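You operate a simulated robot arm through the tools that you are given. There is no shell and no other tool. Be economical: measure what you need, move in short steps, check, and stop when the job is done.

You are at the controls of a simulated two-armed robot. One attempt, no reset.

TASK
Run the film out to 30, brake it, stand the white sleeve on it and drop in CAP 64.
Fine: film first; take the sleeve on the green cabinet and leave the one on the shelf.

Only the result counts: the job must be done as asked and must still hold three seconds after the hand-in. Knocking over, shifting, dropping, spilling or breaking anything else fails it. A push-on lid holds only when it is set on centred and level and pressed home; a screw cap is set on level and turned clockwise until tight.

THE ROBOT
Two 7-joint arms with two-finger parallel grippers on one trunk, on a base that drives. Base frame: it is fixed to the floor where the robot stands at the start and does not move with it; the origin is under the middle of the robot, x ahead of it, y to its left, z up. Units: m, rad, N and s.
The left shoulder is at the start at [0.05, 0.161, 0.998], the right one opposite. With the tool pointing down near the work surface each hand reaches from about 0.1 to 0.6 m from the robot's upright axis, wherever it stands, measured 20 degrees to its own side. Places, roughly: black lever [0.5, 0.1, 0.8]. Payload 3.43 kg a hand.
The TCP of each hand is the grasp point between the finger pads, 0.03 m short of the fingertips. In the tool frame z runs along the fingers and y along their closing line. The gripper opens to 0.094 m. The fingers are 0.028 m wide and 0.01 m thick; the gripper's body (0.05 by 0.096 m) begins 0.055 m behind the TCP.
Orientation is that of the tool frame in the base frame, as a unit quaternion [w, x, y, z]. With the fingers straight down and closing along the base's y, the tool's x points along the base's -x, its y along +y and its z along -z.

THE INTERFACE
- The arms move only by the tool apply_moves. It takes "left_targets", "right_targets" or both (then of equal length, played together; a hand with none holds still); each is a list of rows, each a list of 3 entries, a list of its own where there are three numbers: the shift along the base's x, y, z in m, then the turn, a rotation vector about the base's x, y, z in rad, then the finger opening in m, from 0 to 0.094. In form: [[[tx, ty, tz], [rx, ry, rz], grip], ...]. A call has 1 to 20 rows; each row shifts and turns the commanded pose from where the row before left it. A row lasts 0.2 s, in which the tool goes at most 0.05 m and 0.15 rad; a call with a longer step from one row to the next is refused whole, and so is a gripper value outside its range. Where a pose cannot be reached the arm comes as near as it can. A force on the tool above 60 N (or 10 N above the force at the start of the call, whichever is more), or a blocked arm, ends the call early, and 0.2 s more pass. The fingers move at their own pace (about 0.045 m/s each) and stop on an object; they squeeze with about 43 N. The grip force told is the motor's: it shows also when the fingers shut on nothing. Time passes only in rows, and 0.2 s behind the last, so rows that do not move let the fingers close. The reply holds the time, the measured pose of the TCP, the force on the tool along the base axes, the opening and the grip force, in the units named above and with some noise, with the torque about the TCP (base axes, N m) and any sound that the robot's microphone picked up.
- Cameras (640 x 400 px; columns grow to the right, rows downward): "scene" is now at [0.1215, 0.0186, 1.113]; the picture's right is [0.22, -0.98, 0.00], its down [-0.64, -0.14, -0.76] and it looks along [0.74, 0.16, -0.65] (base axes); focal length 214 px, centre (320, 200). "left" rides on the left gripper at [0.076, -0.014, -0.103] in its tool frame; the picture's right is [0.18, 0.98, 0.00], its down [-0.75, 0.14, -0.64] and it looks along [-0.63, 0.12, 0.77] (tool axes); focal length 243 px, centre (320, 200). "right" rides on the right gripper at [0.076, 0.014, -0.102] in its tool frame; the picture's right is [-0.18, 0.98, 0.00], its down [-0.75, -0.14, -0.64] and it looks along [-0.63, -0.12, 0.77] (tool axes); focal length 243 px, centre (320, 200). There is no depth. A picture from a camera that has moved, and an enlarged one, comes with that camera's place and axes in the base frame and with its lens.
- grab_frame(camera): a new picture of that camera. The clock stands still meanwhile.
- lift_body(by): slides the trunk up (or, below 0, down) by that many m; the arms and the scene camera ride with it, the base frame stays. It gives what a move gives, with no picture.
- drive_base(legs): drives the robot by 1 to 6 legs, each [ahead, left, turn to the left] in m, m and rad, along the robot's own axes; the way and the turn of a leg run together, so that a leg with both is an arc; at most 1.5 m and 3.142 rad a leg. The arms and the cameras ride along, it lands a little off, and it stops where it bumps. It gives what a move gives.
- pan_tilt(pan, tilt): turns the head with the scene camera to pan (to the left, within 1.396 rad either way) and tilt (down, from -0.506 to 1.204), counted from straight ahead of the robot. It gives what a move gives.
- enlarge(camera, box): a new picture of the part [left, top, right, bottom] of that camera's present view, enlarged. The clock stands still meanwhile.
- hand_in(): hands the job in; it is judged then, once.

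Work in short steps. Places have to be worked out from the pictures, the camera data and where the tool is seen: move nearer, look again, correct. Check each grasp and each placing, and mend what went wrong. You have 120 turns and 92 pictures in all, those below and enlarged ones among them. Open the grippers and draw the arms clear of the work before you hand the job in, unless the task says otherwise; then end with one line.

The tools are called after ">>>" as name(argument=value, ...) on one line, values as JSON. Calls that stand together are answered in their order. apply_moves: Moves the arms, as the interface text tells. Its arguments: {"type":"object","properties":{"left_targets":{"type":"array"},"right_targets":{"type":"array"}},"required":[]} The other tools are called the same way: lift_body (by) slides the trunk up or down; drive_base (legs) drives the base; pan_tilt (pan, tilt) turns the head that bears the scene camera; grab_frame (camera) takes a picture; enlarge (camera, box) takes an enlarged picture of a part of a camera's view; hand_in () hands the job in.

At the start:

```text
time_s: 0.0
left_position: [0.2696, 0.4, 1.1881]
left_ee_rot: [0.001, -0.002, 1.0, 0.001]
left_contact_force: [-0.1, -0.3, -0.1]
left_moment: [0.02, -0.01, -0.01]
left_grip_width: 0.0942
left_finger_force: 0.1
right_position: [0.3452, 0.0365, 1.1506]
right_ee_rot: [0.0, 0.004, 1.0, 0.0]
right_contact_force: [23.1, 19.7, -11.3]
right_moment: [-2.29, 1.41, -2.25]
right_grip_width: 0.0941
right_finger_force: 0.1
trunk travel left (down, up): [-0.025, 0.242]
robot x, y, heading: [0.0007, 0.001, 0.004]
head pan, tilt: [0.267, 0.801]
```

scene: 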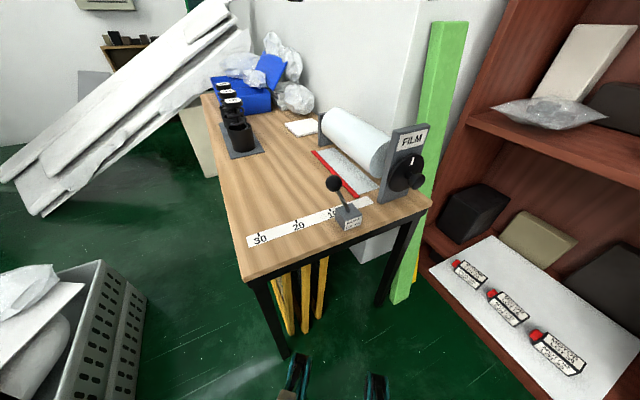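
right: 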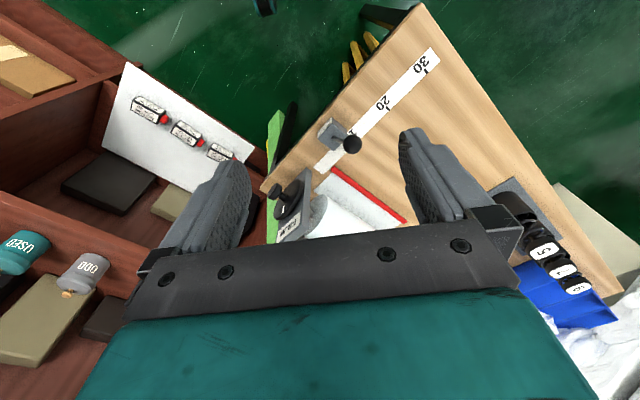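
left: 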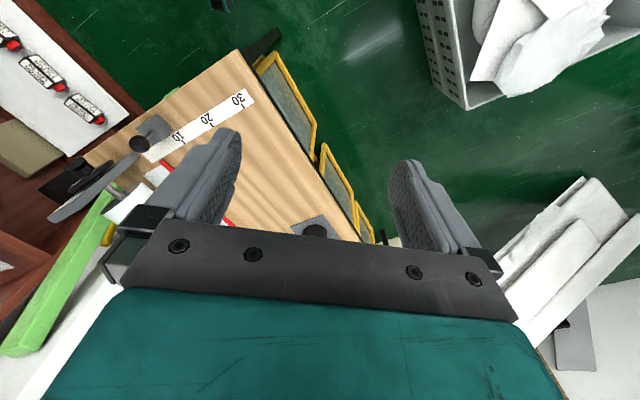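

I'll start by looking closer at the table and around the room.

>>> enlarge(camera="scene", box=[200, 60, 440, 260])

>>> enlarge(camera="scene", box=[420, 220, 640, 400])

>>> pan_tilt(pan=-0.7, tilt=0.6)

>>> grab_frame(camera="scene")

>>> pan_tilt(pan=1.2, tilt=0.6)

>>> grab_frame(camera="scene")

```text
2.00 times, centred on (320, 160) of scene
camera zoom: at [0.1215, 0.0186, 1.113], right [0.22, -0.98, 0.0], down [-0.64, -0.14, -0.76], along [0.74, 0.16, -0.65], focal length 429 px, centre (320, 280)
```

zoom: 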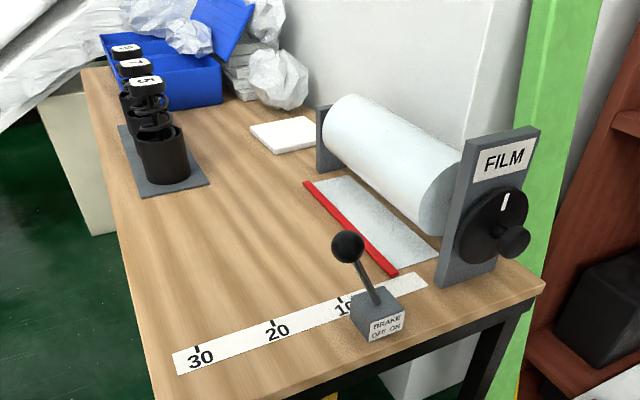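

```text
2.22 times, centred on (530, 310) of scene
camera zoom: at [0.1215, 0.0186, 1.113], right [0.22, -0.98, 0.0], down [-0.64, -0.14, -0.76], along [0.74, 0.16, -0.65], focal length 477 px, centre (-147, -44)
```

zoom: 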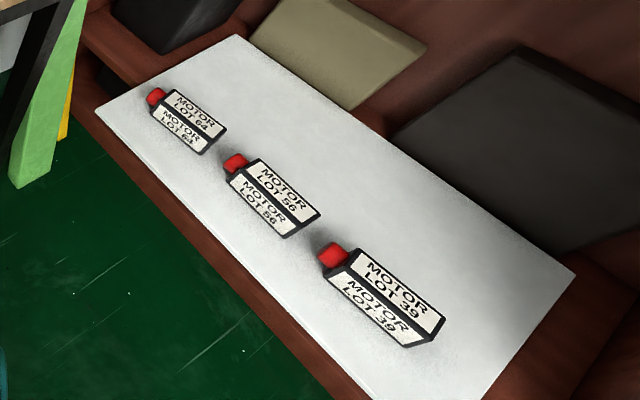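

```text
time_s: 1.2
left_position: [0.271, 0.4005, 1.1881]
left_ee_rot: [0.001, 0.0, 1.0, 0.001]
left_contact_force: [-0.2, 0.2, -0.1]
left_moment: [0.02, 0.0, 0.01]
left_grip_width: 0.0941
left_finger_force: 0.0
right_position: [0.3456, 0.0358, 1.1504]
right_ee_rot: [0.0, 0.004, 1.0, 0.0]
right_contact_force: [0.3, -0.2, -0.8]
right_moment: [-0.02, 0.0, 0.0]
right_grip_width: 0.0941
right_finger_force: 0.1
trunk travel left (down, up): [-0.025, 0.242]
robot x, y, heading: [0.0001, -0.0037, -0.0]
head pan, tilt: [-0.7, 0.6]
```

```text
86 pictures are left
camera scene: at [0.1068, -0.0567, 1.1227], right [-0.64, -0.77, 0.0], down [-0.43, 0.36, -0.82], along [0.63, -0.53, -0.57], focal length 214 px, centre (320, 200)
```

scene: 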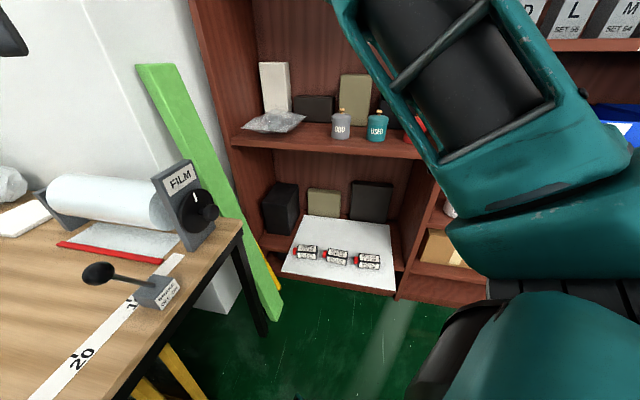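

```text
time_s: 3.1
left_position: [0.2695, 0.4003, 1.1889]
left_ee_rot: [0.001, -0.001, 1.0, 0.001]
left_contact_force: [-0.7, -0.1, 0.2]
left_moment: [-0.05, 0.0, 0.0]
left_grip_width: 0.0939
left_finger_force: 0.1
right_position: [0.347, 0.0356, 1.149]
right_ee_rot: [0.0, 0.003, 1.0, 0.0]
right_contact_force: [0.3, -0.8, 0.1]
right_moment: [0.01, -0.02, 0.0]
right_grip_width: 0.0942
right_finger_force: 0.0
trunk travel left (down, up): [-0.025, 0.242]
robot x, y, heading: [0.0007, -0.0039, 0.002]
head pan, tilt: [1.201, 0.6]
```

```text
85 pictures are left
camera scene: at [0.0711, 0.0826, 1.1227], right [0.93, -0.36, 0.0], down [-0.2, -0.53, -0.83], along [0.3, 0.77, -0.56], focal length 214 px, centre (320, 200)
```

scene: 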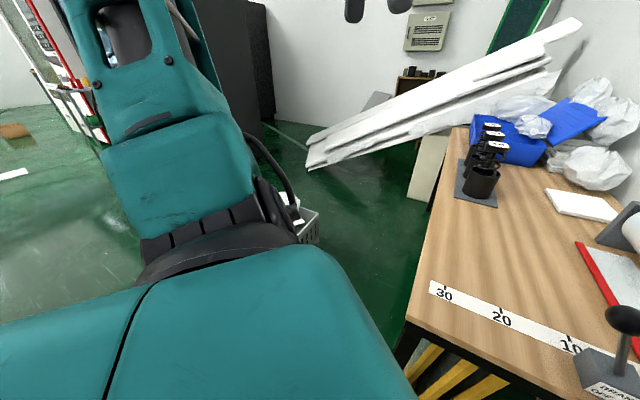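

>>> pan_tilt(pan=0.6, tilt=0.5)

>>> enlarge(camera="scene", box=[220, 60, 420, 185])

>>> pan_tilt(pan=-1.39, tilt=0.4)

>>> grab_frame(camera="scene")

```text
time_s: 4.1
left_position: [0.2701, 0.4011, 1.1899]
left_ee_rot: [0.0, 0.0, 1.0, 0.001]
left_contact_force: [0.3, 0.4, -0.3]
left_moment: [0.0, -0.02, -0.02]
left_grip_width: 0.0941
left_finger_force: 0.1
right_position: [0.3464, 0.0362, 1.15]
right_ee_rot: [0.0, 0.003, 1.0, 0.001]
right_contact_force: [-0.1, 0.7, 0.5]
right_moment: [0.0, 0.0, 0.01]
right_grip_width: 0.0939
right_finger_force: 0.1
trunk travel left (down, up): [-0.025, 0.242]
robot x, y, heading: [0.0005, 0.0044, 0.001]
head pan, tilt: [0.6, 0.499]
```

```text
3.20 times, centred on (320, 122) of scene
camera zoom: at [0.1141, 0.0517, 1.1318], right [0.57, -0.82, 0.0], down [-0.39, -0.27, -0.88], along [0.72, 0.5, -0.48], focal length 686 px, centre (320, 448)
```

zoom: 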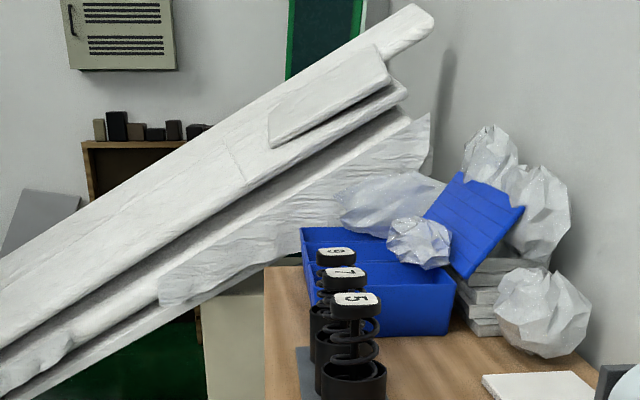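

```text
time_s: 6.0
left_position: [0.2712, 0.4007, 1.1902]
left_ee_rot: [0.001, -0.001, 1.0, 0.001]
left_contact_force: [-0.2, 0.5, 0.2]
left_moment: [0.0, 0.0, 0.03]
left_grip_width: 0.0941
left_finger_force: 0.0
right_position: [0.3457, 0.0366, 1.1501]
right_ee_rot: [0.0, 0.003, 1.0, 0.0]
right_contact_force: [-0.1, 0.4, 0.3]
right_moment: [0.01, 0.0, 0.03]
right_grip_width: 0.094
right_finger_force: 0.0
trunk travel left (down, up): [-0.025, 0.242]
robot x, y, heading: [0.0006, -0.0011, 0.0]
head pan, tilt: [-1.389, 0.4]
```

```text
83 pictures are left
camera scene: at [0.0559, -0.0909, 1.1409], right [-0.98, -0.18, 0.0], down [-0.07, 0.38, -0.92], along [0.17, -0.91, -0.39], focal length 214 px, centre (320, 200)
```

scene: 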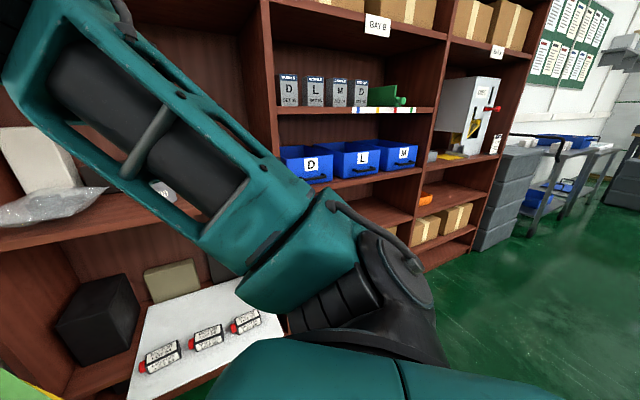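

No green cabinet or CAP 64 yet. I turn the robot in place to see behind it.

>>> drive_base(legs=[[0, 0, 1.9]])

>>> pan_tilt(pan=0.0, tilt=0.35)

>>> grab_frame(camera="scene")

>>> pan_tilt(pan=1.2, tilt=0.35)

>>> grab_frame(camera="scene")

```text
time_s: 11.1
left_position: [-0.4687, 0.1156, 1.1893]
left_ee_rot: [0.0, 0.821, -0.571, -0.002]
left_contact_force: [-0.5, -0.7, -0.1]
left_moment: [0.02, -0.03, 0.03]
left_grip_width: 0.0941
left_finger_force: 0.1
right_position: [-0.1537, 0.3107, 1.1508]
right_ee_rot: [0.0, 0.818, -0.575, 0.001]
right_contact_force: [0.5, -0.6, 1.4]
right_moment: [-0.01, -0.01, -0.01]
right_grip_width: 0.0939
right_finger_force: 0.1
trunk travel left (down, up): [-0.025, 0.242]
robot x, y, heading: [-0.0009, 0.0009, 1.925]
head pan, tilt: [-1.389, 0.4]
```

```text
time_s: 12.6
left_position: [-0.4697, 0.1154, 1.189]
left_ee_rot: [0.0, 0.821, -0.571, -0.002]
left_contact_force: [0.5, 0.7, -0.3]
left_moment: [0.01, -0.03, 0.0]
left_grip_width: 0.0938
left_finger_force: 0.1
right_position: [-0.1541, 0.3127, 1.1499]
right_ee_rot: [-0.001, 0.818, -0.575, 0.0]
right_contact_force: [0.0, 0.1, -0.3]
right_moment: [-0.01, 0.01, 0.01]
right_grip_width: 0.0941
right_finger_force: 0.1
trunk travel left (down, up): [-0.025, 0.242]
robot x, y, heading: [-0.0021, -0.0006, 1.919]
head pan, tilt: [0.0, 0.351]
```

```text
82 pictures are left
camera scene: at [-0.0468, 0.1251, 1.1455], right [0.94, 0.34, 0.0], down [0.12, -0.32, -0.94], along [-0.32, 0.88, -0.34], focal length 214 px, centre (320, 200)
```

scene: 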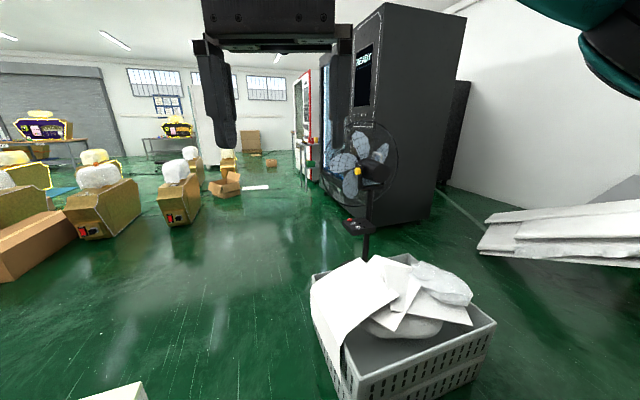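

```text
time_s: 14.0
left_position: [-0.4694, 0.1148, 1.1877]
left_ee_rot: [0.001, 0.821, -0.571, -0.001]
left_contact_force: [-0.4, 0.8, 0.3]
left_moment: [0.01, -0.02, 0.02]
left_grip_width: 0.0939
left_finger_force: 0.1
right_position: [-0.1546, 0.3125, 1.1501]
right_ee_rot: [0.0, 0.818, -0.575, 0.0]
right_contact_force: [0.5, -0.3, -1.1]
right_moment: [-0.01, -0.01, 0.03]
right_grip_width: 0.0941
right_finger_force: 0.0
trunk travel left (down, up): [-0.025, 0.242]
robot x, y, heading: [0.0019, 0.0009, 1.924]
head pan, tilt: [1.201, 0.351]
```

```text
81 pictures are left
camera scene: at [-0.1078, 0.0395, 1.1455], right [0.02, 1.0, 0.0], down [0.34, -0.01, -0.94], along [-0.94, 0.02, -0.34], focal length 214 px, centre (320, 200)
```

scene: 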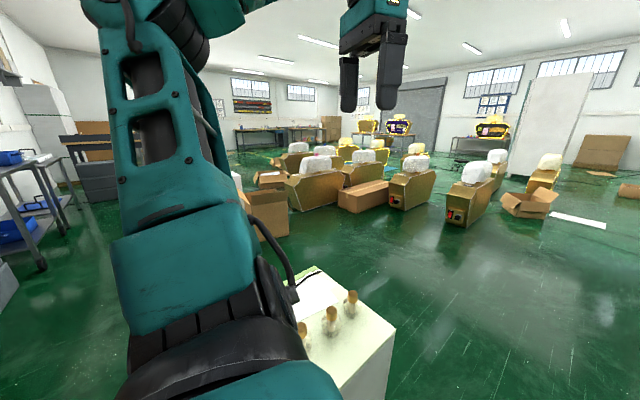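

There is a cabinet behind with something on it (corked flasks). I turn the head toward it after a further turn.

>>> drive_base(legs=[[0, 0, 1.2]])

>>> pan_tilt(pan=0.0, tilt=0.8)

>>> grab_frame(camera="scene")

>>> pan_tilt(pan=0.9, tilt=0.5)

>>> grab_frame(camera="scene")

```text
time_s: 17.4
left_position: [-0.2782, -0.3944, 1.1891]
left_ee_rot: [0.001, 1.0, -0.01, 0.0]
left_contact_force: [-0.9, 0.3, 0.4]
left_moment: [0.01, -0.04, 0.01]
left_grip_width: 0.0938
left_finger_force: 0.1
right_position: [-0.346, -0.0288, 1.1494]
right_ee_rot: [0.0, 1.0, -0.014, 0.0]
right_contact_force: [-0.3, -0.3, 0.0]
right_moment: [-0.03, 0.03, -0.02]
right_grip_width: 0.094
right_finger_force: 0.0
trunk travel left (down, up): [-0.025, 0.242]
robot x, y, heading: [0.0003, -0.0017, 3.124]
head pan, tilt: [1.201, 0.351]
```

```text
time_s: 18.8
left_position: [-0.2785, -0.395, 1.1889]
left_ee_rot: [0.001, 1.0, -0.01, -0.001]
left_contact_force: [-0.1, 0.6, -0.4]
left_moment: [-0.05, -0.03, 0.0]
left_grip_width: 0.0942
left_finger_force: 0.1
right_position: [-0.3476, -0.029, 1.1502]
right_ee_rot: [0.0, 1.0, -0.016, 0.001]
right_contact_force: [-27.6, 12.8, -10.4]
right_moment: [-1.26, -1.97, 0.96]
right_grip_width: 0.0939
right_finger_force: 0.1
trunk travel left (down, up): [-0.025, 0.242]
robot x, y, heading: [0.0021, -0.0016, 3.126]
head pan, tilt: [0.0, 0.799]
```

```text
80 pictures are left
camera scene: at [-0.1253, -0.0026, 1.1131], right [-0.04, 1.0, 0.0], down [0.65, 0.03, -0.76], along [-0.76, -0.03, -0.65], focal length 214 px, centre (320, 200)
```

scene: 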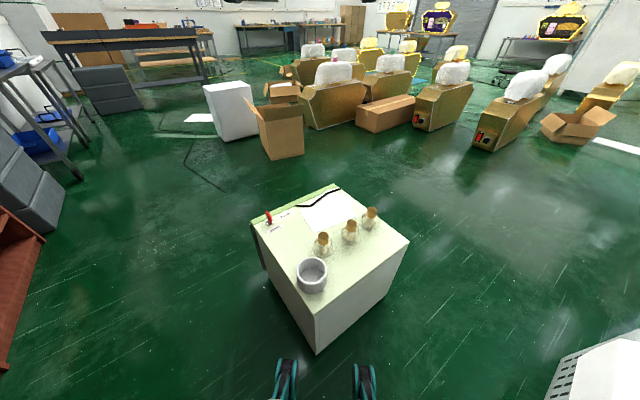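

```text
time_s: 20.0
left_position: [-0.2785, -0.3956, 1.1897]
left_ee_rot: [0.001, 1.0, -0.01, -0.001]
left_contact_force: [0.3, 0.5, 0.6]
left_moment: [0.03, 0.0, 0.01]
left_grip_width: 0.0939
left_finger_force: 0.1
right_position: [-0.347, -0.0294, 1.1502]
right_ee_rot: [-0.001, 1.0, -0.014, 0.0]
right_contact_force: [-0.4, -0.5, 0.2]
right_moment: [-0.03, 0.03, -0.02]
right_grip_width: 0.094
right_finger_force: 0.1
trunk travel left (down, up): [-0.025, 0.242]
robot x, y, heading: [-0.0002, 0.0003, 3.122]
head pan, tilt: [0.901, 0.499]
```

```text
79 pictures are left
camera scene: at [-0.0989, -0.0691, 1.1318], right [-0.77, 0.64, 0.0], down [0.31, 0.37, -0.88], along [-0.56, -0.68, -0.48], focal length 214 px, centre (320, 200)
```

scene: 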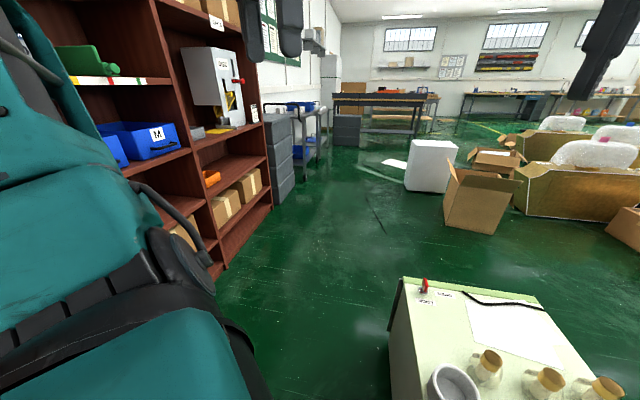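

>>> pan_tilt(pan=0.0, tilt=0.9)

>>> enlarge(camera="scene", box=[230, 150, 430, 340])

>>> pan_tilt(pan=1.39, tilt=0.3)

>>> grab_frame(camera="scene")

```text
time_s: 21.2
left_position: [-0.2778, -0.3947, 1.1899]
left_ee_rot: [0.001, 1.0, -0.01, -0.001]
left_contact_force: [-0.6, 0.5, -0.9]
left_moment: [0.03, -0.02, 0.0]
left_grip_width: 0.094
left_finger_force: 0.1
right_position: [-0.3495, -0.0284, 1.1491]
right_ee_rot: [-0.001, 1.0, -0.016, 0.0]
right_contact_force: [-38.1, 19.6, -19.4]
right_moment: [-1.94, -2.11, 1.53]
right_grip_width: 0.0939
right_finger_force: 0.2
trunk travel left (down, up): [-0.025, 0.242]
robot x, y, heading: [0.0015, -0.002, 3.12]
head pan, tilt: [0.0, 0.901]
```

```text
2.11 times, centred on (330, 245) of scene
camera zoom: at [-0.1248, -0.0052, 1.1124], right [-0.07, 1.0, 0.0], down [0.66, 0.05, -0.75], along [-0.75, -0.05, -0.66], focal length 452 px, centre (299, 105)
```

zoom: 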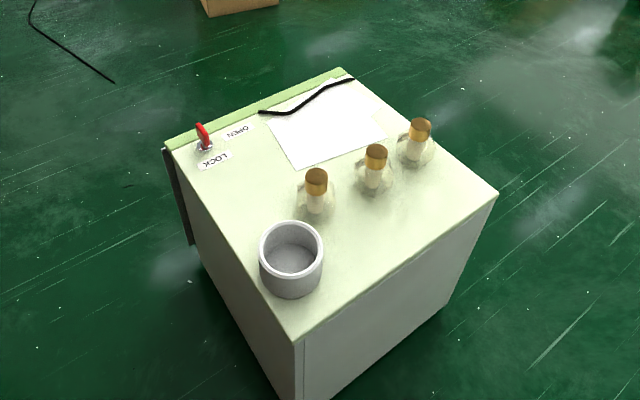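

```text
time_s: 22.7
left_position: [-0.2785, -0.3958, 1.1884]
left_ee_rot: [0.001, 1.0, -0.01, -0.001]
left_contact_force: [-0.6, 1.0, 0.1]
left_moment: [-0.01, 0.03, 0.0]
left_grip_width: 0.0941
left_finger_force: 0.1
right_position: [-0.3457, -0.0291, 1.1505]
right_ee_rot: [0.0, 1.0, -0.013, 0.0]
right_contact_force: [0.7, -0.7, 0.3]
right_moment: [-0.02, 0.0, -0.02]
right_grip_width: 0.0937
right_finger_force: 0.1
trunk travel left (down, up): [-0.025, 0.242]
robot x, y, heading: [0.0011, 0.0024, 3.121]
head pan, tilt: [1.389, 0.3]
```

```text
77 pictures are left
camera scene: at [-0.0597, -0.0904, 1.1502], right [-0.98, 0.2, 0.0], down [0.06, 0.29, -0.96], along [-0.19, -0.94, -0.3], focal length 214 px, centre (320, 200)
```

scene: 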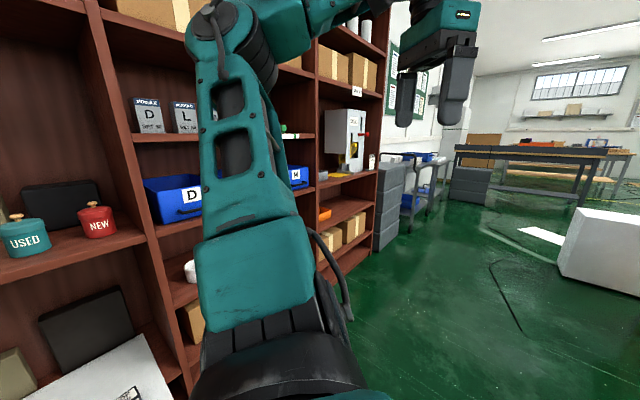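

The white sleeve is on the cabinet behind me. Now find CAP 64 and the shelf contents: turn to face -y.

>>> drive_base(legs=[[0, 0, 1.55]])

>>> pan_tilt(pan=0.15, tilt=0.35)

>>> enlarge(camera="scene", box=[0, 0, 640, 400])

>>> pan_tilt(pan=0.65, tilt=0.6)

>>> grab_frame(camera="scene")

```text
time_s: 26.9
left_position: [0.3901, -0.2849, 1.1889]
left_ee_rot: [0.001, 0.72, 0.694, 0.0]
left_contact_force: [0.5, 0.1, 0.2]
left_moment: [-0.04, 0.02, -0.01]
left_grip_width: 0.0939
left_finger_force: 0.0
right_position: [0.0237, -0.3462, 1.1504]
right_ee_rot: [0.001, 0.723, 0.691, 0.0]
right_contact_force: [0.7, 0.0, -0.3]
right_moment: [-0.01, 0.0, 0.01]
right_grip_width: 0.0941
right_finger_force: 0.1
trunk travel left (down, up): [-0.025, 0.242]
robot x, y, heading: [-0.002, 0.0003, -1.606]
head pan, tilt: [1.389, 0.3]
```

```text
time_s: 28.3
left_position: [0.3895, -0.2838, 1.1878]
left_ee_rot: [0.002, 0.719, 0.695, 0.0]
left_contact_force: [-0.9, 0.4, -0.5]
left_moment: [-0.01, 0.01, 0.01]
left_grip_width: 0.0939
left_finger_force: 0.1
right_position: [0.0234, -0.3464, 1.1499]
right_ee_rot: [0.0, 0.723, 0.691, 0.0]
right_contact_force: [0.6, 1.1, -0.6]
right_moment: [0.03, -0.02, 0.03]
right_grip_width: 0.0939
right_finger_force: 0.0
trunk travel left (down, up): [-0.025, 0.242]
robot x, y, heading: [0.0011, 0.0008, -1.606]
head pan, tilt: [0.15, 0.351]
```

```text
1.00 times, centred on (320, 200) of scene (not enlarged: the box is as wide or as high as the picture)
camera zoom: at [0.0082, -0.1323, 1.1455], right [-0.99, -0.11, 0.0], down [-0.04, 0.34, -0.94], along [0.11, -0.93, -0.34], focal length 214 px, centre (320, 200)
```

zoom: 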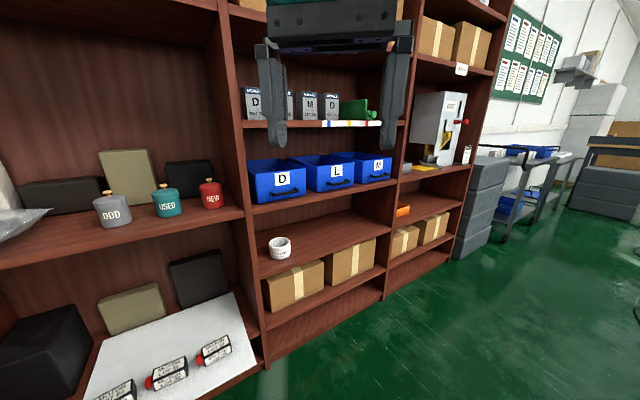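

```text
time_s: 29.2
left_position: [0.3903, -0.2854, 1.189]
left_ee_rot: [0.002, 0.72, 0.694, -0.001]
left_contact_force: [-0.3, 0.1, 0.3]
left_moment: [-0.01, 0.03, 0.01]
left_grip_width: 0.0939
left_finger_force: 0.1
right_position: [0.0229, -0.3472, 1.1508]
right_ee_rot: [0.0, 0.723, 0.691, 0.0]
right_contact_force: [-0.3, 0.4, -0.3]
right_moment: [-0.01, 0.0, 0.03]
right_grip_width: 0.094
right_finger_force: 0.1
trunk travel left (down, up): [-0.025, 0.242]
robot x, y, heading: [-0.0032, 0.0006, -1.613]
head pan, tilt: [0.649, 0.6]
```

```text
75 pictures are left
camera scene: at [0.0483, -0.1122, 1.1227], right [-0.82, -0.57, 0.0], down [-0.32, 0.46, -0.83], along [0.47, -0.68, -0.56], focal length 214 px, centre (320, 200)
```

scene: 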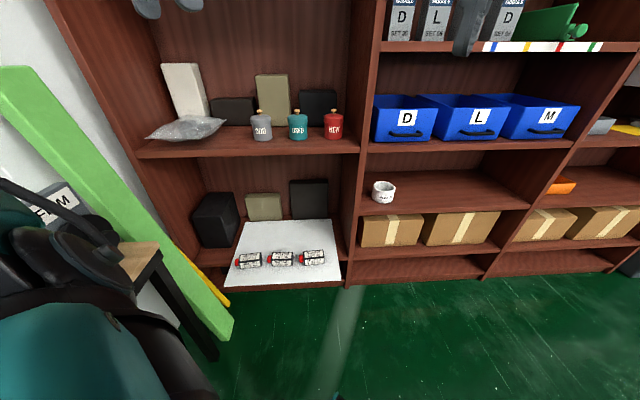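

>>> enlarge(camera="scene", box=[225, 225, 345, 300])

>>> enlarge(camera="scene", box=[360, 80, 600, 220])

>>> pan_tilt(pan=0.35, tilt=0.3)

>>> enlarge(camera="scene", box=[280, 80, 600, 280])

```text
5.33 times, centred on (285, 262) of scene
camera zoom: at [0.0483, -0.1122, 1.1227], right [-0.82, -0.57, 0.0], down [-0.32, 0.46, -0.83], along [0.47, -0.68, -0.56], focal length 1144 px, centre (507, -133)
```

zoom: 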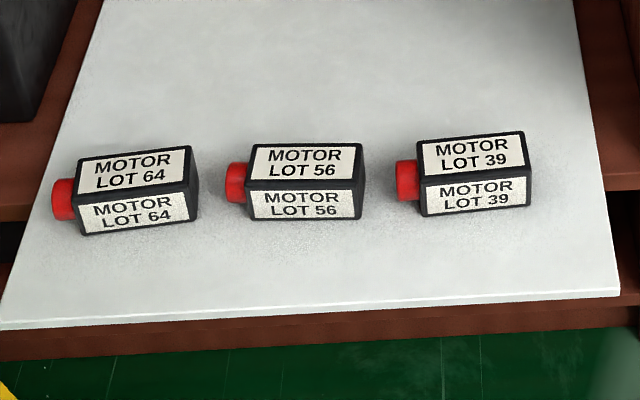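

```text
2.67 times, centred on (480, 150) of scene
camera zoom: at [0.0483, -0.1122, 1.1227], right [-0.82, -0.57, 0.0], down [-0.32, 0.46, -0.83], along [0.47, -0.68, -0.56], focal length 572 px, centre (-107, 333)
```

zoom: 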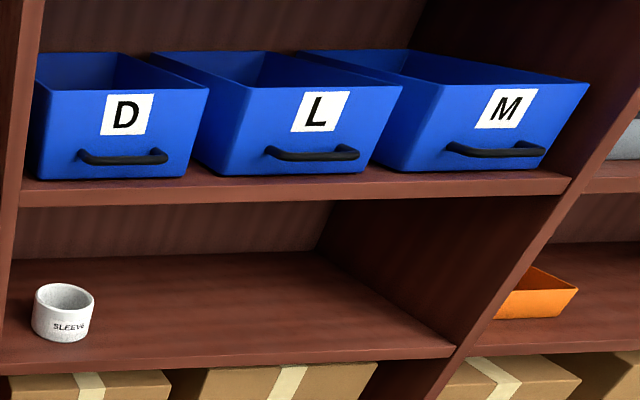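

```text
time_s: 30.1
left_position: [0.3904, -0.2844, 1.1893]
left_ee_rot: [0.001, 0.72, 0.694, 0.0]
left_contact_force: [-0.3, 0.1, 0.5]
left_moment: [0.0, -0.01, -0.01]
left_grip_width: 0.094
left_finger_force: 0.0
right_position: [0.0233, -0.3474, 1.1502]
right_ee_rot: [0.001, 0.723, 0.691, 0.001]
right_contact_force: [-0.6, 0.3, 0.4]
right_moment: [0.0, -0.04, 0.0]
right_grip_width: 0.0939
right_finger_force: 0.0
trunk travel left (down, up): [-0.025, 0.242]
robot x, y, heading: [-0.001, -0.0002, -1.607]
head pan, tilt: [0.351, 0.3]
```

```text
2.00 times, centred on (440, 180) of scene
camera zoom: at [0.0265, -0.1286, 1.1501], right [-0.95, -0.31, 0.0], down [-0.09, 0.28, -0.96], along [0.3, -0.91, -0.3], focal length 429 px, centre (80, 240)
```

zoom: 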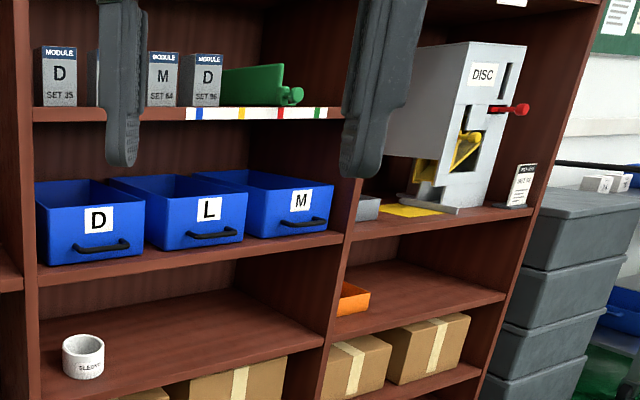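

Small labelled boxes sit on the cart to the right; zoom there.

>>> pan_tilt(pan=-0.2, tilt=0.4)

>>> enlarge(camera="scene", box=[380, 80, 480, 180])

>>> grab_frame(camera="scene")

```text
time_s: 31.0
left_position: [0.3905, -0.2853, 1.1889]
left_ee_rot: [0.002, 0.72, 0.694, 0.0]
left_contact_force: [0.4, 0.0, 0.6]
left_moment: [0.0, -0.01, -0.02]
left_grip_width: 0.0938
left_finger_force: 0.0
right_position: [0.024, -0.3472, 1.1501]
right_ee_rot: [0.001, 0.722, 0.692, 0.0]
right_contact_force: [-0.1, 0.3, -0.1]
right_moment: [0.02, -0.02, 0.01]
right_grip_width: 0.0939
right_finger_force: 0.1
trunk travel left (down, up): [-0.025, 0.242]
robot x, y, heading: [0.0024, -0.0012, -1.605]
head pan, tilt: [-0.201, 0.4]
```

```text
4.00 times, centred on (430, 130) of scene
camera zoom: at [-0.0241, -0.1298, 1.1409], right [-0.97, 0.23, 0.0], down [0.09, 0.38, -0.92], along [-0.22, -0.9, -0.39], focal length 858 px, centre (-120, 480)
```

zoom: 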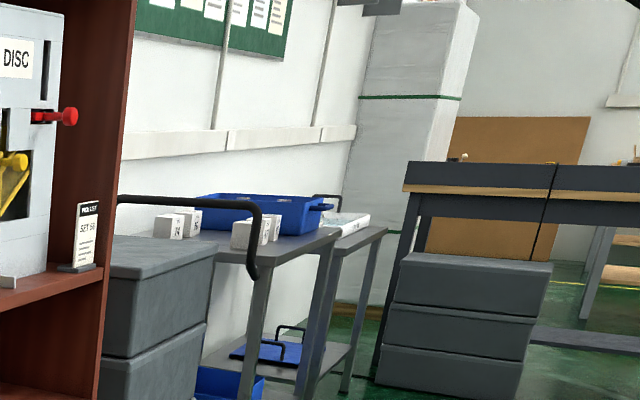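

```text
70 pictures are left
camera scene: at [-0.0241, -0.1298, 1.1409], right [-0.97, 0.23, 0.0], down [0.09, 0.38, -0.92], along [-0.22, -0.9, -0.39], focal length 214 px, centre (320, 200)
```

scene: 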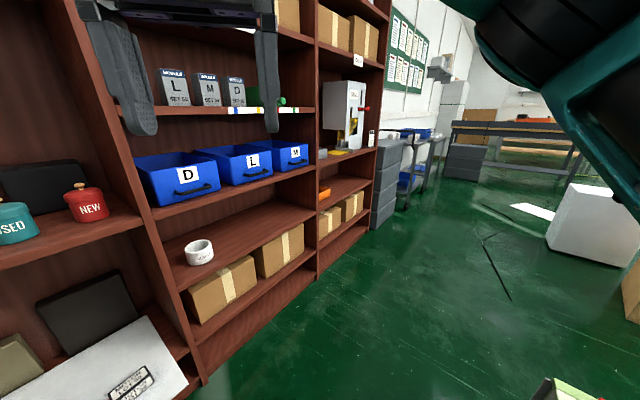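

Zoom really renders sharper, so zoom more on those boxes and other unknown labels.

>>> enlarge(camera="scene", box=[382, 126, 424, 152])

>>> pan_tilt(pan=-0.2, tilt=0.0)

>>> grab_frame(camera="scene")

```text
15.24 times, centred on (403, 139) of scene
camera zoom: at [-0.0241, -0.1298, 1.1409], right [-0.97, 0.23, 0.0], down [0.09, 0.38, -0.92], along [-0.22, -0.9, -0.39], focal length 3268 px, centre (-945, 1130)
```

zoom: 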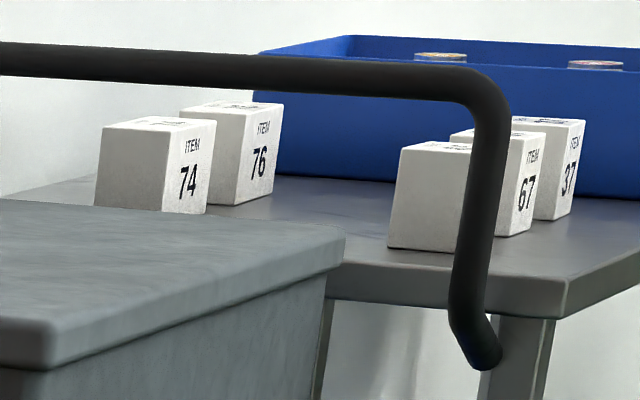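

```text
time_s: 31.9
left_position: [0.3902, -0.2853, 1.1893]
left_ee_rot: [0.001, 0.72, 0.694, 0.0]
left_contact_force: [-0.6, 0.2, 0.1]
left_moment: [0.0, -0.02, 0.05]
left_grip_width: 0.094
left_finger_force: 0.0
right_position: [0.0227, -0.3466, 1.1516]
right_ee_rot: [0.0, 0.723, 0.691, 0.0]
right_contact_force: [-0.2, -0.5, -0.2]
right_moment: [-0.03, 0.0, 0.04]
right_grip_width: 0.0941
right_finger_force: 0.1
trunk travel left (down, up): [-0.025, 0.242]
robot x, y, heading: [0.0006, -0.0016, -1.605]
head pan, tilt: [-0.201, 0.0]
```

```text
68 pictures are left
camera scene: at [-0.0236, -0.1273, 1.1779], right [-0.97, 0.24, 0.0], down [0.0, 0.0, -1.0], along [-0.24, -0.97, 0.0], focal length 214 px, centre (320, 200)
```

scene: 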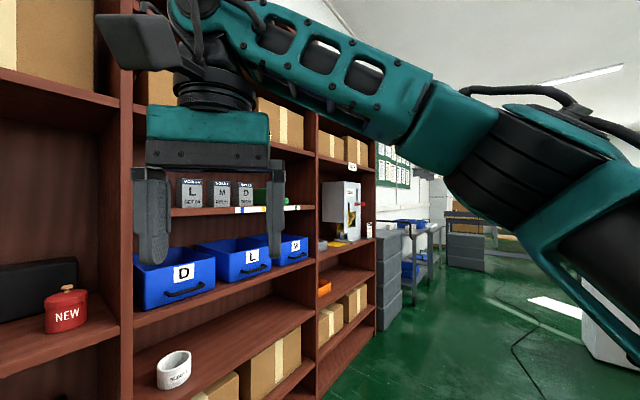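

Those are just "ITEM" boxes. Check the table again with the trunk raised and the right arm out of the head's way.

>>> drive_base(legs=[[0, 0, 1.6]])

>>> lift_body(by=0.2)

>>> pan_tilt(pan=0.5, tilt=0.7)

>>> grab_frame(camera="scene")

>>> enlarge(camera="scene", box=[240, 60, 440, 185])

```text
time_s: 36.2
left_position: [0.2684, 0.4009, 1.1898]
left_ee_rot: [0.001, -0.003, 1.0, 0.001]
left_contact_force: [-0.6, -0.1, 0.5]
left_moment: [-0.01, 0.03, -0.01]
left_grip_width: 0.0939
left_finger_force: 0.0
right_position: [0.345, 0.0377, 1.1506]
right_ee_rot: [0.0, 0.001, 1.0, -0.001]
right_contact_force: [0.0, -0.1, 0.1]
right_moment: [0.06, 0.01, -0.02]
right_grip_width: 0.0939
right_finger_force: 0.0
trunk travel left (down, up): [-0.025, 0.242]
robot x, y, heading: [0.0003, -0.0043, 0.005]
head pan, tilt: [-0.201, 0.0]
```

```text
time_s: 38.4
left_position: [0.2683, 0.4023, 1.3891]
left_ee_rot: [0.001, -0.002, 1.0, 0.001]
left_contact_force: [-1.4, -0.6, -0.1]
left_moment: [0.02, 0.0, -0.05]
left_grip_width: 0.0939
left_finger_force: 0.1
right_position: [0.3459, 0.0382, 1.3493]
right_ee_rot: [0.001, 0.002, 1.0, 0.0]
right_contact_force: [-0.6, 0.8, 0.2]
right_moment: [0.02, -0.02, -0.01]
right_grip_width: 0.0939
right_finger_force: 0.1
trunk travel left (down, up): [-0.225, 0.042]
robot x, y, heading: [-0.0013, 0.0022, 0.002]
head pan, tilt: [-0.201, 0.0]
```

```text
time_s: 39.5
left_position: [0.2683, 0.4007, 1.3894]
left_ee_rot: [0.001, -0.002, 1.0, 0.0]
left_contact_force: [-0.2, 0.1, 0.3]
left_moment: [-0.01, -0.04, -0.03]
left_grip_width: 0.0942
left_finger_force: 0.1
right_position: [0.3469, 0.0376, 1.3492]
right_ee_rot: [0.0, 0.003, 1.0, -0.001]
right_contact_force: [1.7, 3.2, -1.3]
right_moment: [-0.36, 0.08, -0.31]
right_grip_width: 0.094
right_finger_force: 0.0
trunk travel left (down, up): [-0.225, 0.042]
robot x, y, heading: [-0.002, -0.0036, 0.005]
head pan, tilt: [0.499, 0.7]
```

```text
67 pictures are left
camera scene: at [0.1143, 0.0408, 1.3151], right [0.47, -0.88, 0.0], down [-0.56, -0.3, -0.77], along [0.68, 0.37, -0.64], focal length 214 px, centre (320, 200)
```

scene: 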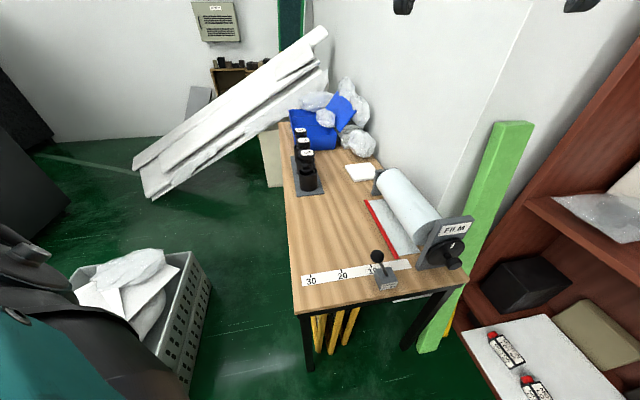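

```text
3.20 times, centred on (340, 122) of scene
camera zoom: at [0.1143, 0.0408, 1.3151], right [0.47, -0.88, 0.0], down [-0.56, -0.3, -0.77], along [0.68, 0.37, -0.64], focal length 686 px, centre (256, 448)
```

zoom: 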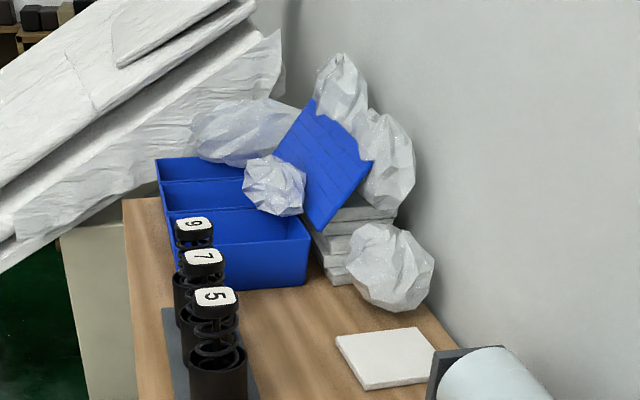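

>>> enlarge(camera="scene", box=[185, 40, 305, 115])

>>> drive_base(legs=[[0, 0, -1.1]])

>>> pan_tilt(pan=-0.3, tilt=0.45)

>>> grab_frame(camera="scene")

```text
5.33 times, centred on (245, 78) of scene
camera zoom: at [0.1143, 0.0408, 1.3151], right [0.47, -0.88, 0.0], down [-0.56, -0.3, -0.77], along [0.68, 0.37, -0.64], focal length 1144 px, centre (720, 853)
```

zoom: 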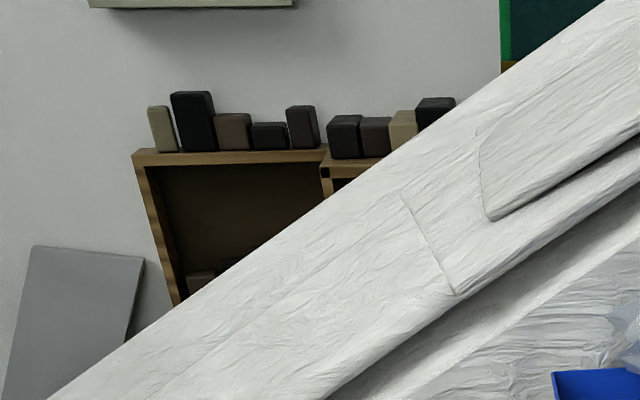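

```text
time_s: 42.6
left_position: [0.4801, -0.051, 1.3896]
left_ee_rot: [0.001, 0.516, 0.857, 0.0]
left_contact_force: [-0.2, 0.0, -0.1]
left_moment: [-0.02, 0.0, -0.01]
left_grip_width: 0.0941
left_finger_force: 0.0
right_position: [0.194, -0.2882, 1.3505]
right_ee_rot: [0.0, 0.519, 0.855, 0.0]
right_contact_force: [3.2, 0.1, -1.9]
right_moment: [-0.22, 0.27, -0.28]
right_grip_width: 0.0939
right_finger_force: 0.0
trunk travel left (down, up): [-0.225, 0.042]
robot x, y, heading: [0.0024, 0.0003, -1.081]
head pan, tilt: [0.499, 0.7]
```

```text
time_s: 43.7
left_position: [0.4796, -0.0503, 1.3891]
left_ee_rot: [0.001, 0.515, 0.857, 0.0]
left_contact_force: [-0.4, -0.1, 0.0]
left_moment: [-0.02, 0.02, -0.01]
left_grip_width: 0.0939
left_finger_force: 0.1
right_position: [0.1933, -0.2894, 1.3504]
right_ee_rot: [-0.001, 0.519, 0.855, 0.0]
right_contact_force: [-0.1, 0.4, 0.0]
right_moment: [0.0, 0.03, -0.03]
right_grip_width: 0.094
right_finger_force: 0.1
trunk travel left (down, up): [-0.225, 0.042]
robot x, y, heading: [0.0011, 0.0002, -1.082]
head pan, tilt: [-0.3, 0.45]
```

```text
64 pictures are left
camera scene: at [0.0349, -0.1255, 1.3362], right [-0.98, -0.19, 0.0], down [-0.08, 0.43, -0.9], along [0.17, -0.88, -0.44], focal length 214 px, centre (320, 200)
```

scene: 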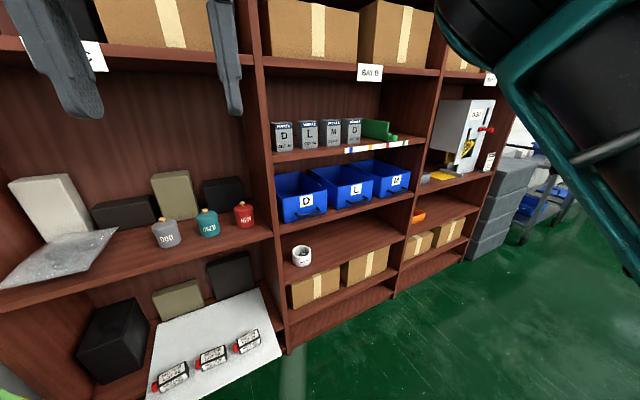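

>>> drive_base(legs=[[0, 0, -2.05]])

>>> pan_tilt(pan=0.0, tilt=0.85)

>>> enlarge(camera="scene", box=[240, 180, 420, 300])

```text
time_s: 49.0
left_position: [-0.2621, -0.405, 1.3888]
left_ee_rot: [0.001, 1.0, 0.01, -0.001]
left_contact_force: [-0.4, 0.3, 0.5]
left_moment: [0.0, 0.0, 0.04]
left_grip_width: 0.094
left_finger_force: 0.1
right_position: [-0.3459, -0.0435, 1.3502]
right_ee_rot: [0.0, 1.0, 0.006, 0.0]
right_contact_force: [-0.3, -0.1, 0.1]
right_moment: [-0.01, -0.01, -0.01]
right_grip_width: 0.0939
right_finger_force: 0.1
trunk travel left (down, up): [-0.225, 0.042]
robot x, y, heading: [-0.0002, -0.0016, -3.124]
head pan, tilt: [-0.3, 0.45]
```

```text
time_s: 49.9
left_position: [-0.2617, -0.406, 1.3895]
left_ee_rot: [0.0, 1.0, 0.011, -0.001]
left_contact_force: [-0.3, -0.2, 0.6]
left_moment: [-0.02, 0.02, 0.02]
left_grip_width: 0.0939
left_finger_force: 0.0
right_position: [-0.3459, -0.0443, 1.349]
right_ee_rot: [-0.001, 1.0, 0.005, 0.0]
right_contact_force: [-7.6, -21.0, -12.4]
right_moment: [2.28, 0.03, -1.54]
right_grip_width: 0.0941
right_finger_force: 0.1
trunk travel left (down, up): [-0.225, 0.042]
robot x, y, heading: [0.0003, 0.0014, -3.124]
head pan, tilt: [0.0, 0.85]
```

```text
3.33 times, centred on (330, 240) of scene
camera zoom: at [-0.1219, 0.0039, 1.3068], right [0.05, 1.0, 0.0], down [0.71, -0.04, -0.71], along [-0.7, 0.04, -0.71], focal length 715 px, centre (287, 67)
```

zoom: 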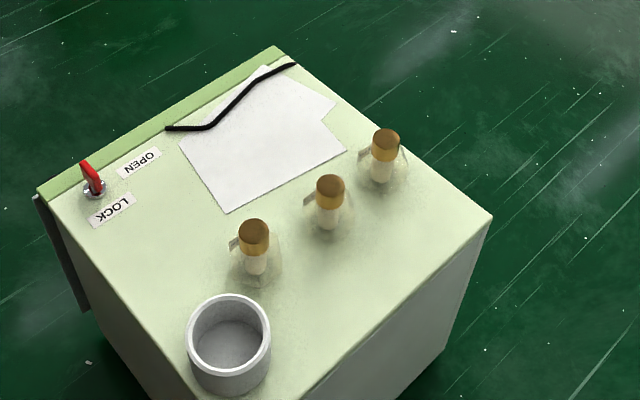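

>>> enlarge(camera="scene", box=[298, 212, 362, 264])

>>> enlarge(camera="left", box=[0, 0, 639, 399])

```text
7.69 times, centred on (330, 238) of scene
camera zoom: at [-0.1219, 0.0039, 1.3068], right [0.05, 1.0, 0.0], down [0.71, -0.04, -0.71], along [-0.7, 0.04, -0.71], focal length 1650 px, centre (243, -92)
```

zoom: 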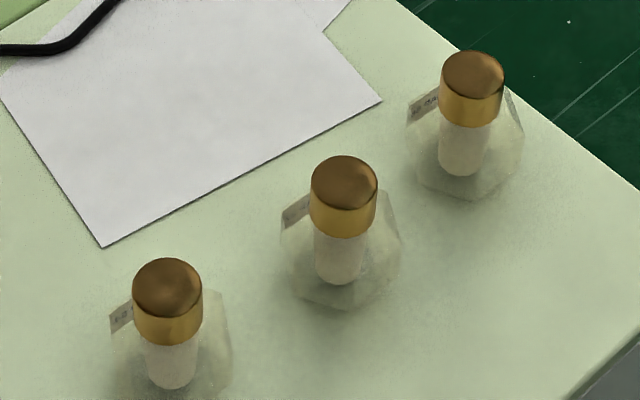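

```text
1.00 times, centred on (320, 200) of left (not enlarged: the box is as wide or as high as the picture)
camera zoom: at [-0.1856, -0.3895, 1.4936], right [0.2, -0.98, 0.0], down [-0.75, -0.16, 0.64], along [-0.63, -0.13, -0.77], focal length 243 px, centre (320, 200)
```

zoom: 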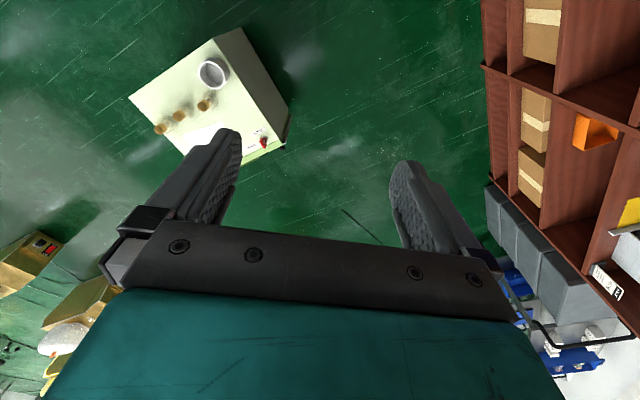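

The three gold-capped items carry tags, one starting with "CA". Zoom in on the tags.

>>> enlarge(camera="scene", box=[308, 216, 362, 250])

>>> enlarge(camera="scene", box=[349, 220, 357, 228])

>>> enlarge(camera="scene", box=[309, 249, 317, 257])

>>> enlarge(camera="scene", box=[332, 234, 340, 242])

```text
11.76 times, centred on (335, 233) of scene
camera zoom: at [-0.1219, 0.0039, 1.3068], right [0.05, 1.0, 0.0], down [0.71, -0.04, -0.71], along [-0.7, 0.04, -0.71], focal length 2523 px, centre (144, -188)
```

zoom: 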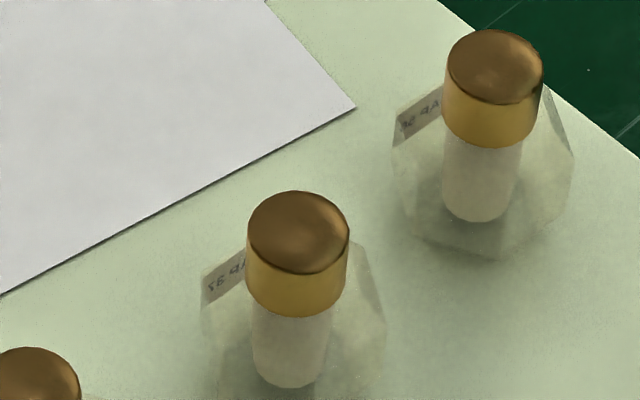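

```text
16.00 times, centred on (353, 224) of scene
camera zoom: at [-0.1219, 0.0039, 1.3068], right [0.05, 1.0, 0.0], down [0.71, -0.04, -0.71], along [-0.7, 0.04, -0.71], focal length 3432 px, centre (-208, -184)
```

zoom: 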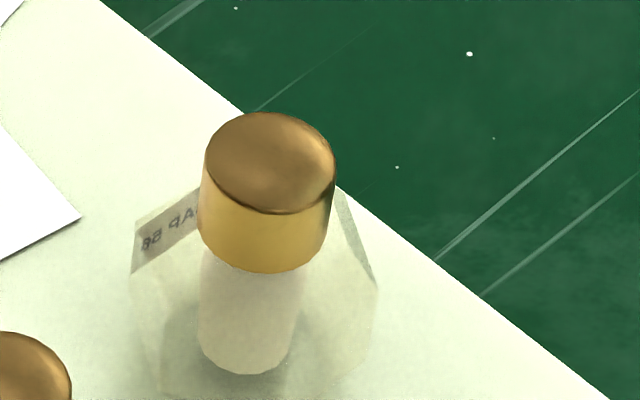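

```text
16.00 times, centred on (313, 253) of scene
camera zoom: at [-0.1219, 0.0039, 1.3068], right [0.05, 1.0, 0.0], down [0.71, -0.04, -0.71], along [-0.7, 0.04, -0.71], focal length 3432 px, centre (432, -648)
```

zoom: 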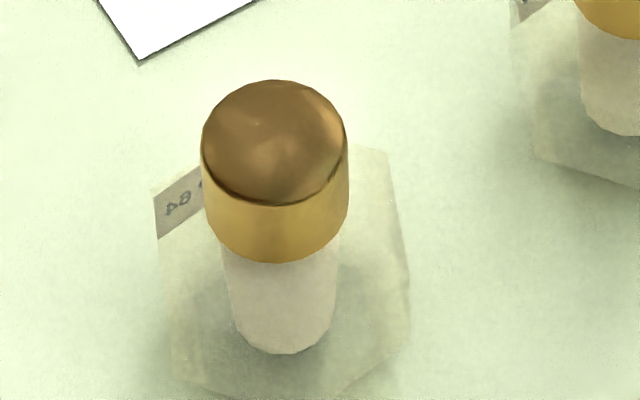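

```text
16.00 times, centred on (336, 238) of scene
camera zoom: at [-0.1219, 0.0039, 1.3068], right [0.05, 1.0, 0.0], down [0.71, -0.04, -0.71], along [-0.7, 0.04, -0.71], focal length 3432 px, centre (64, -408)
```

zoom: 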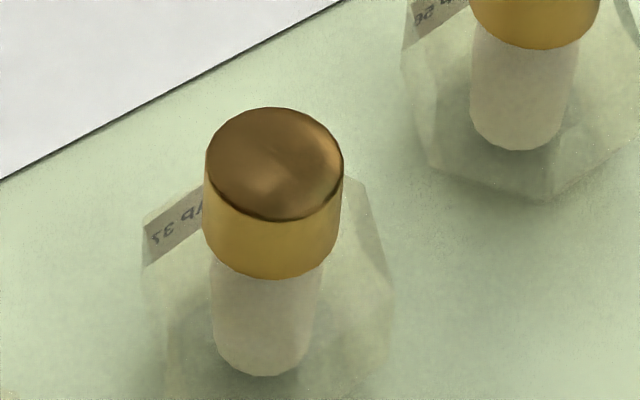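

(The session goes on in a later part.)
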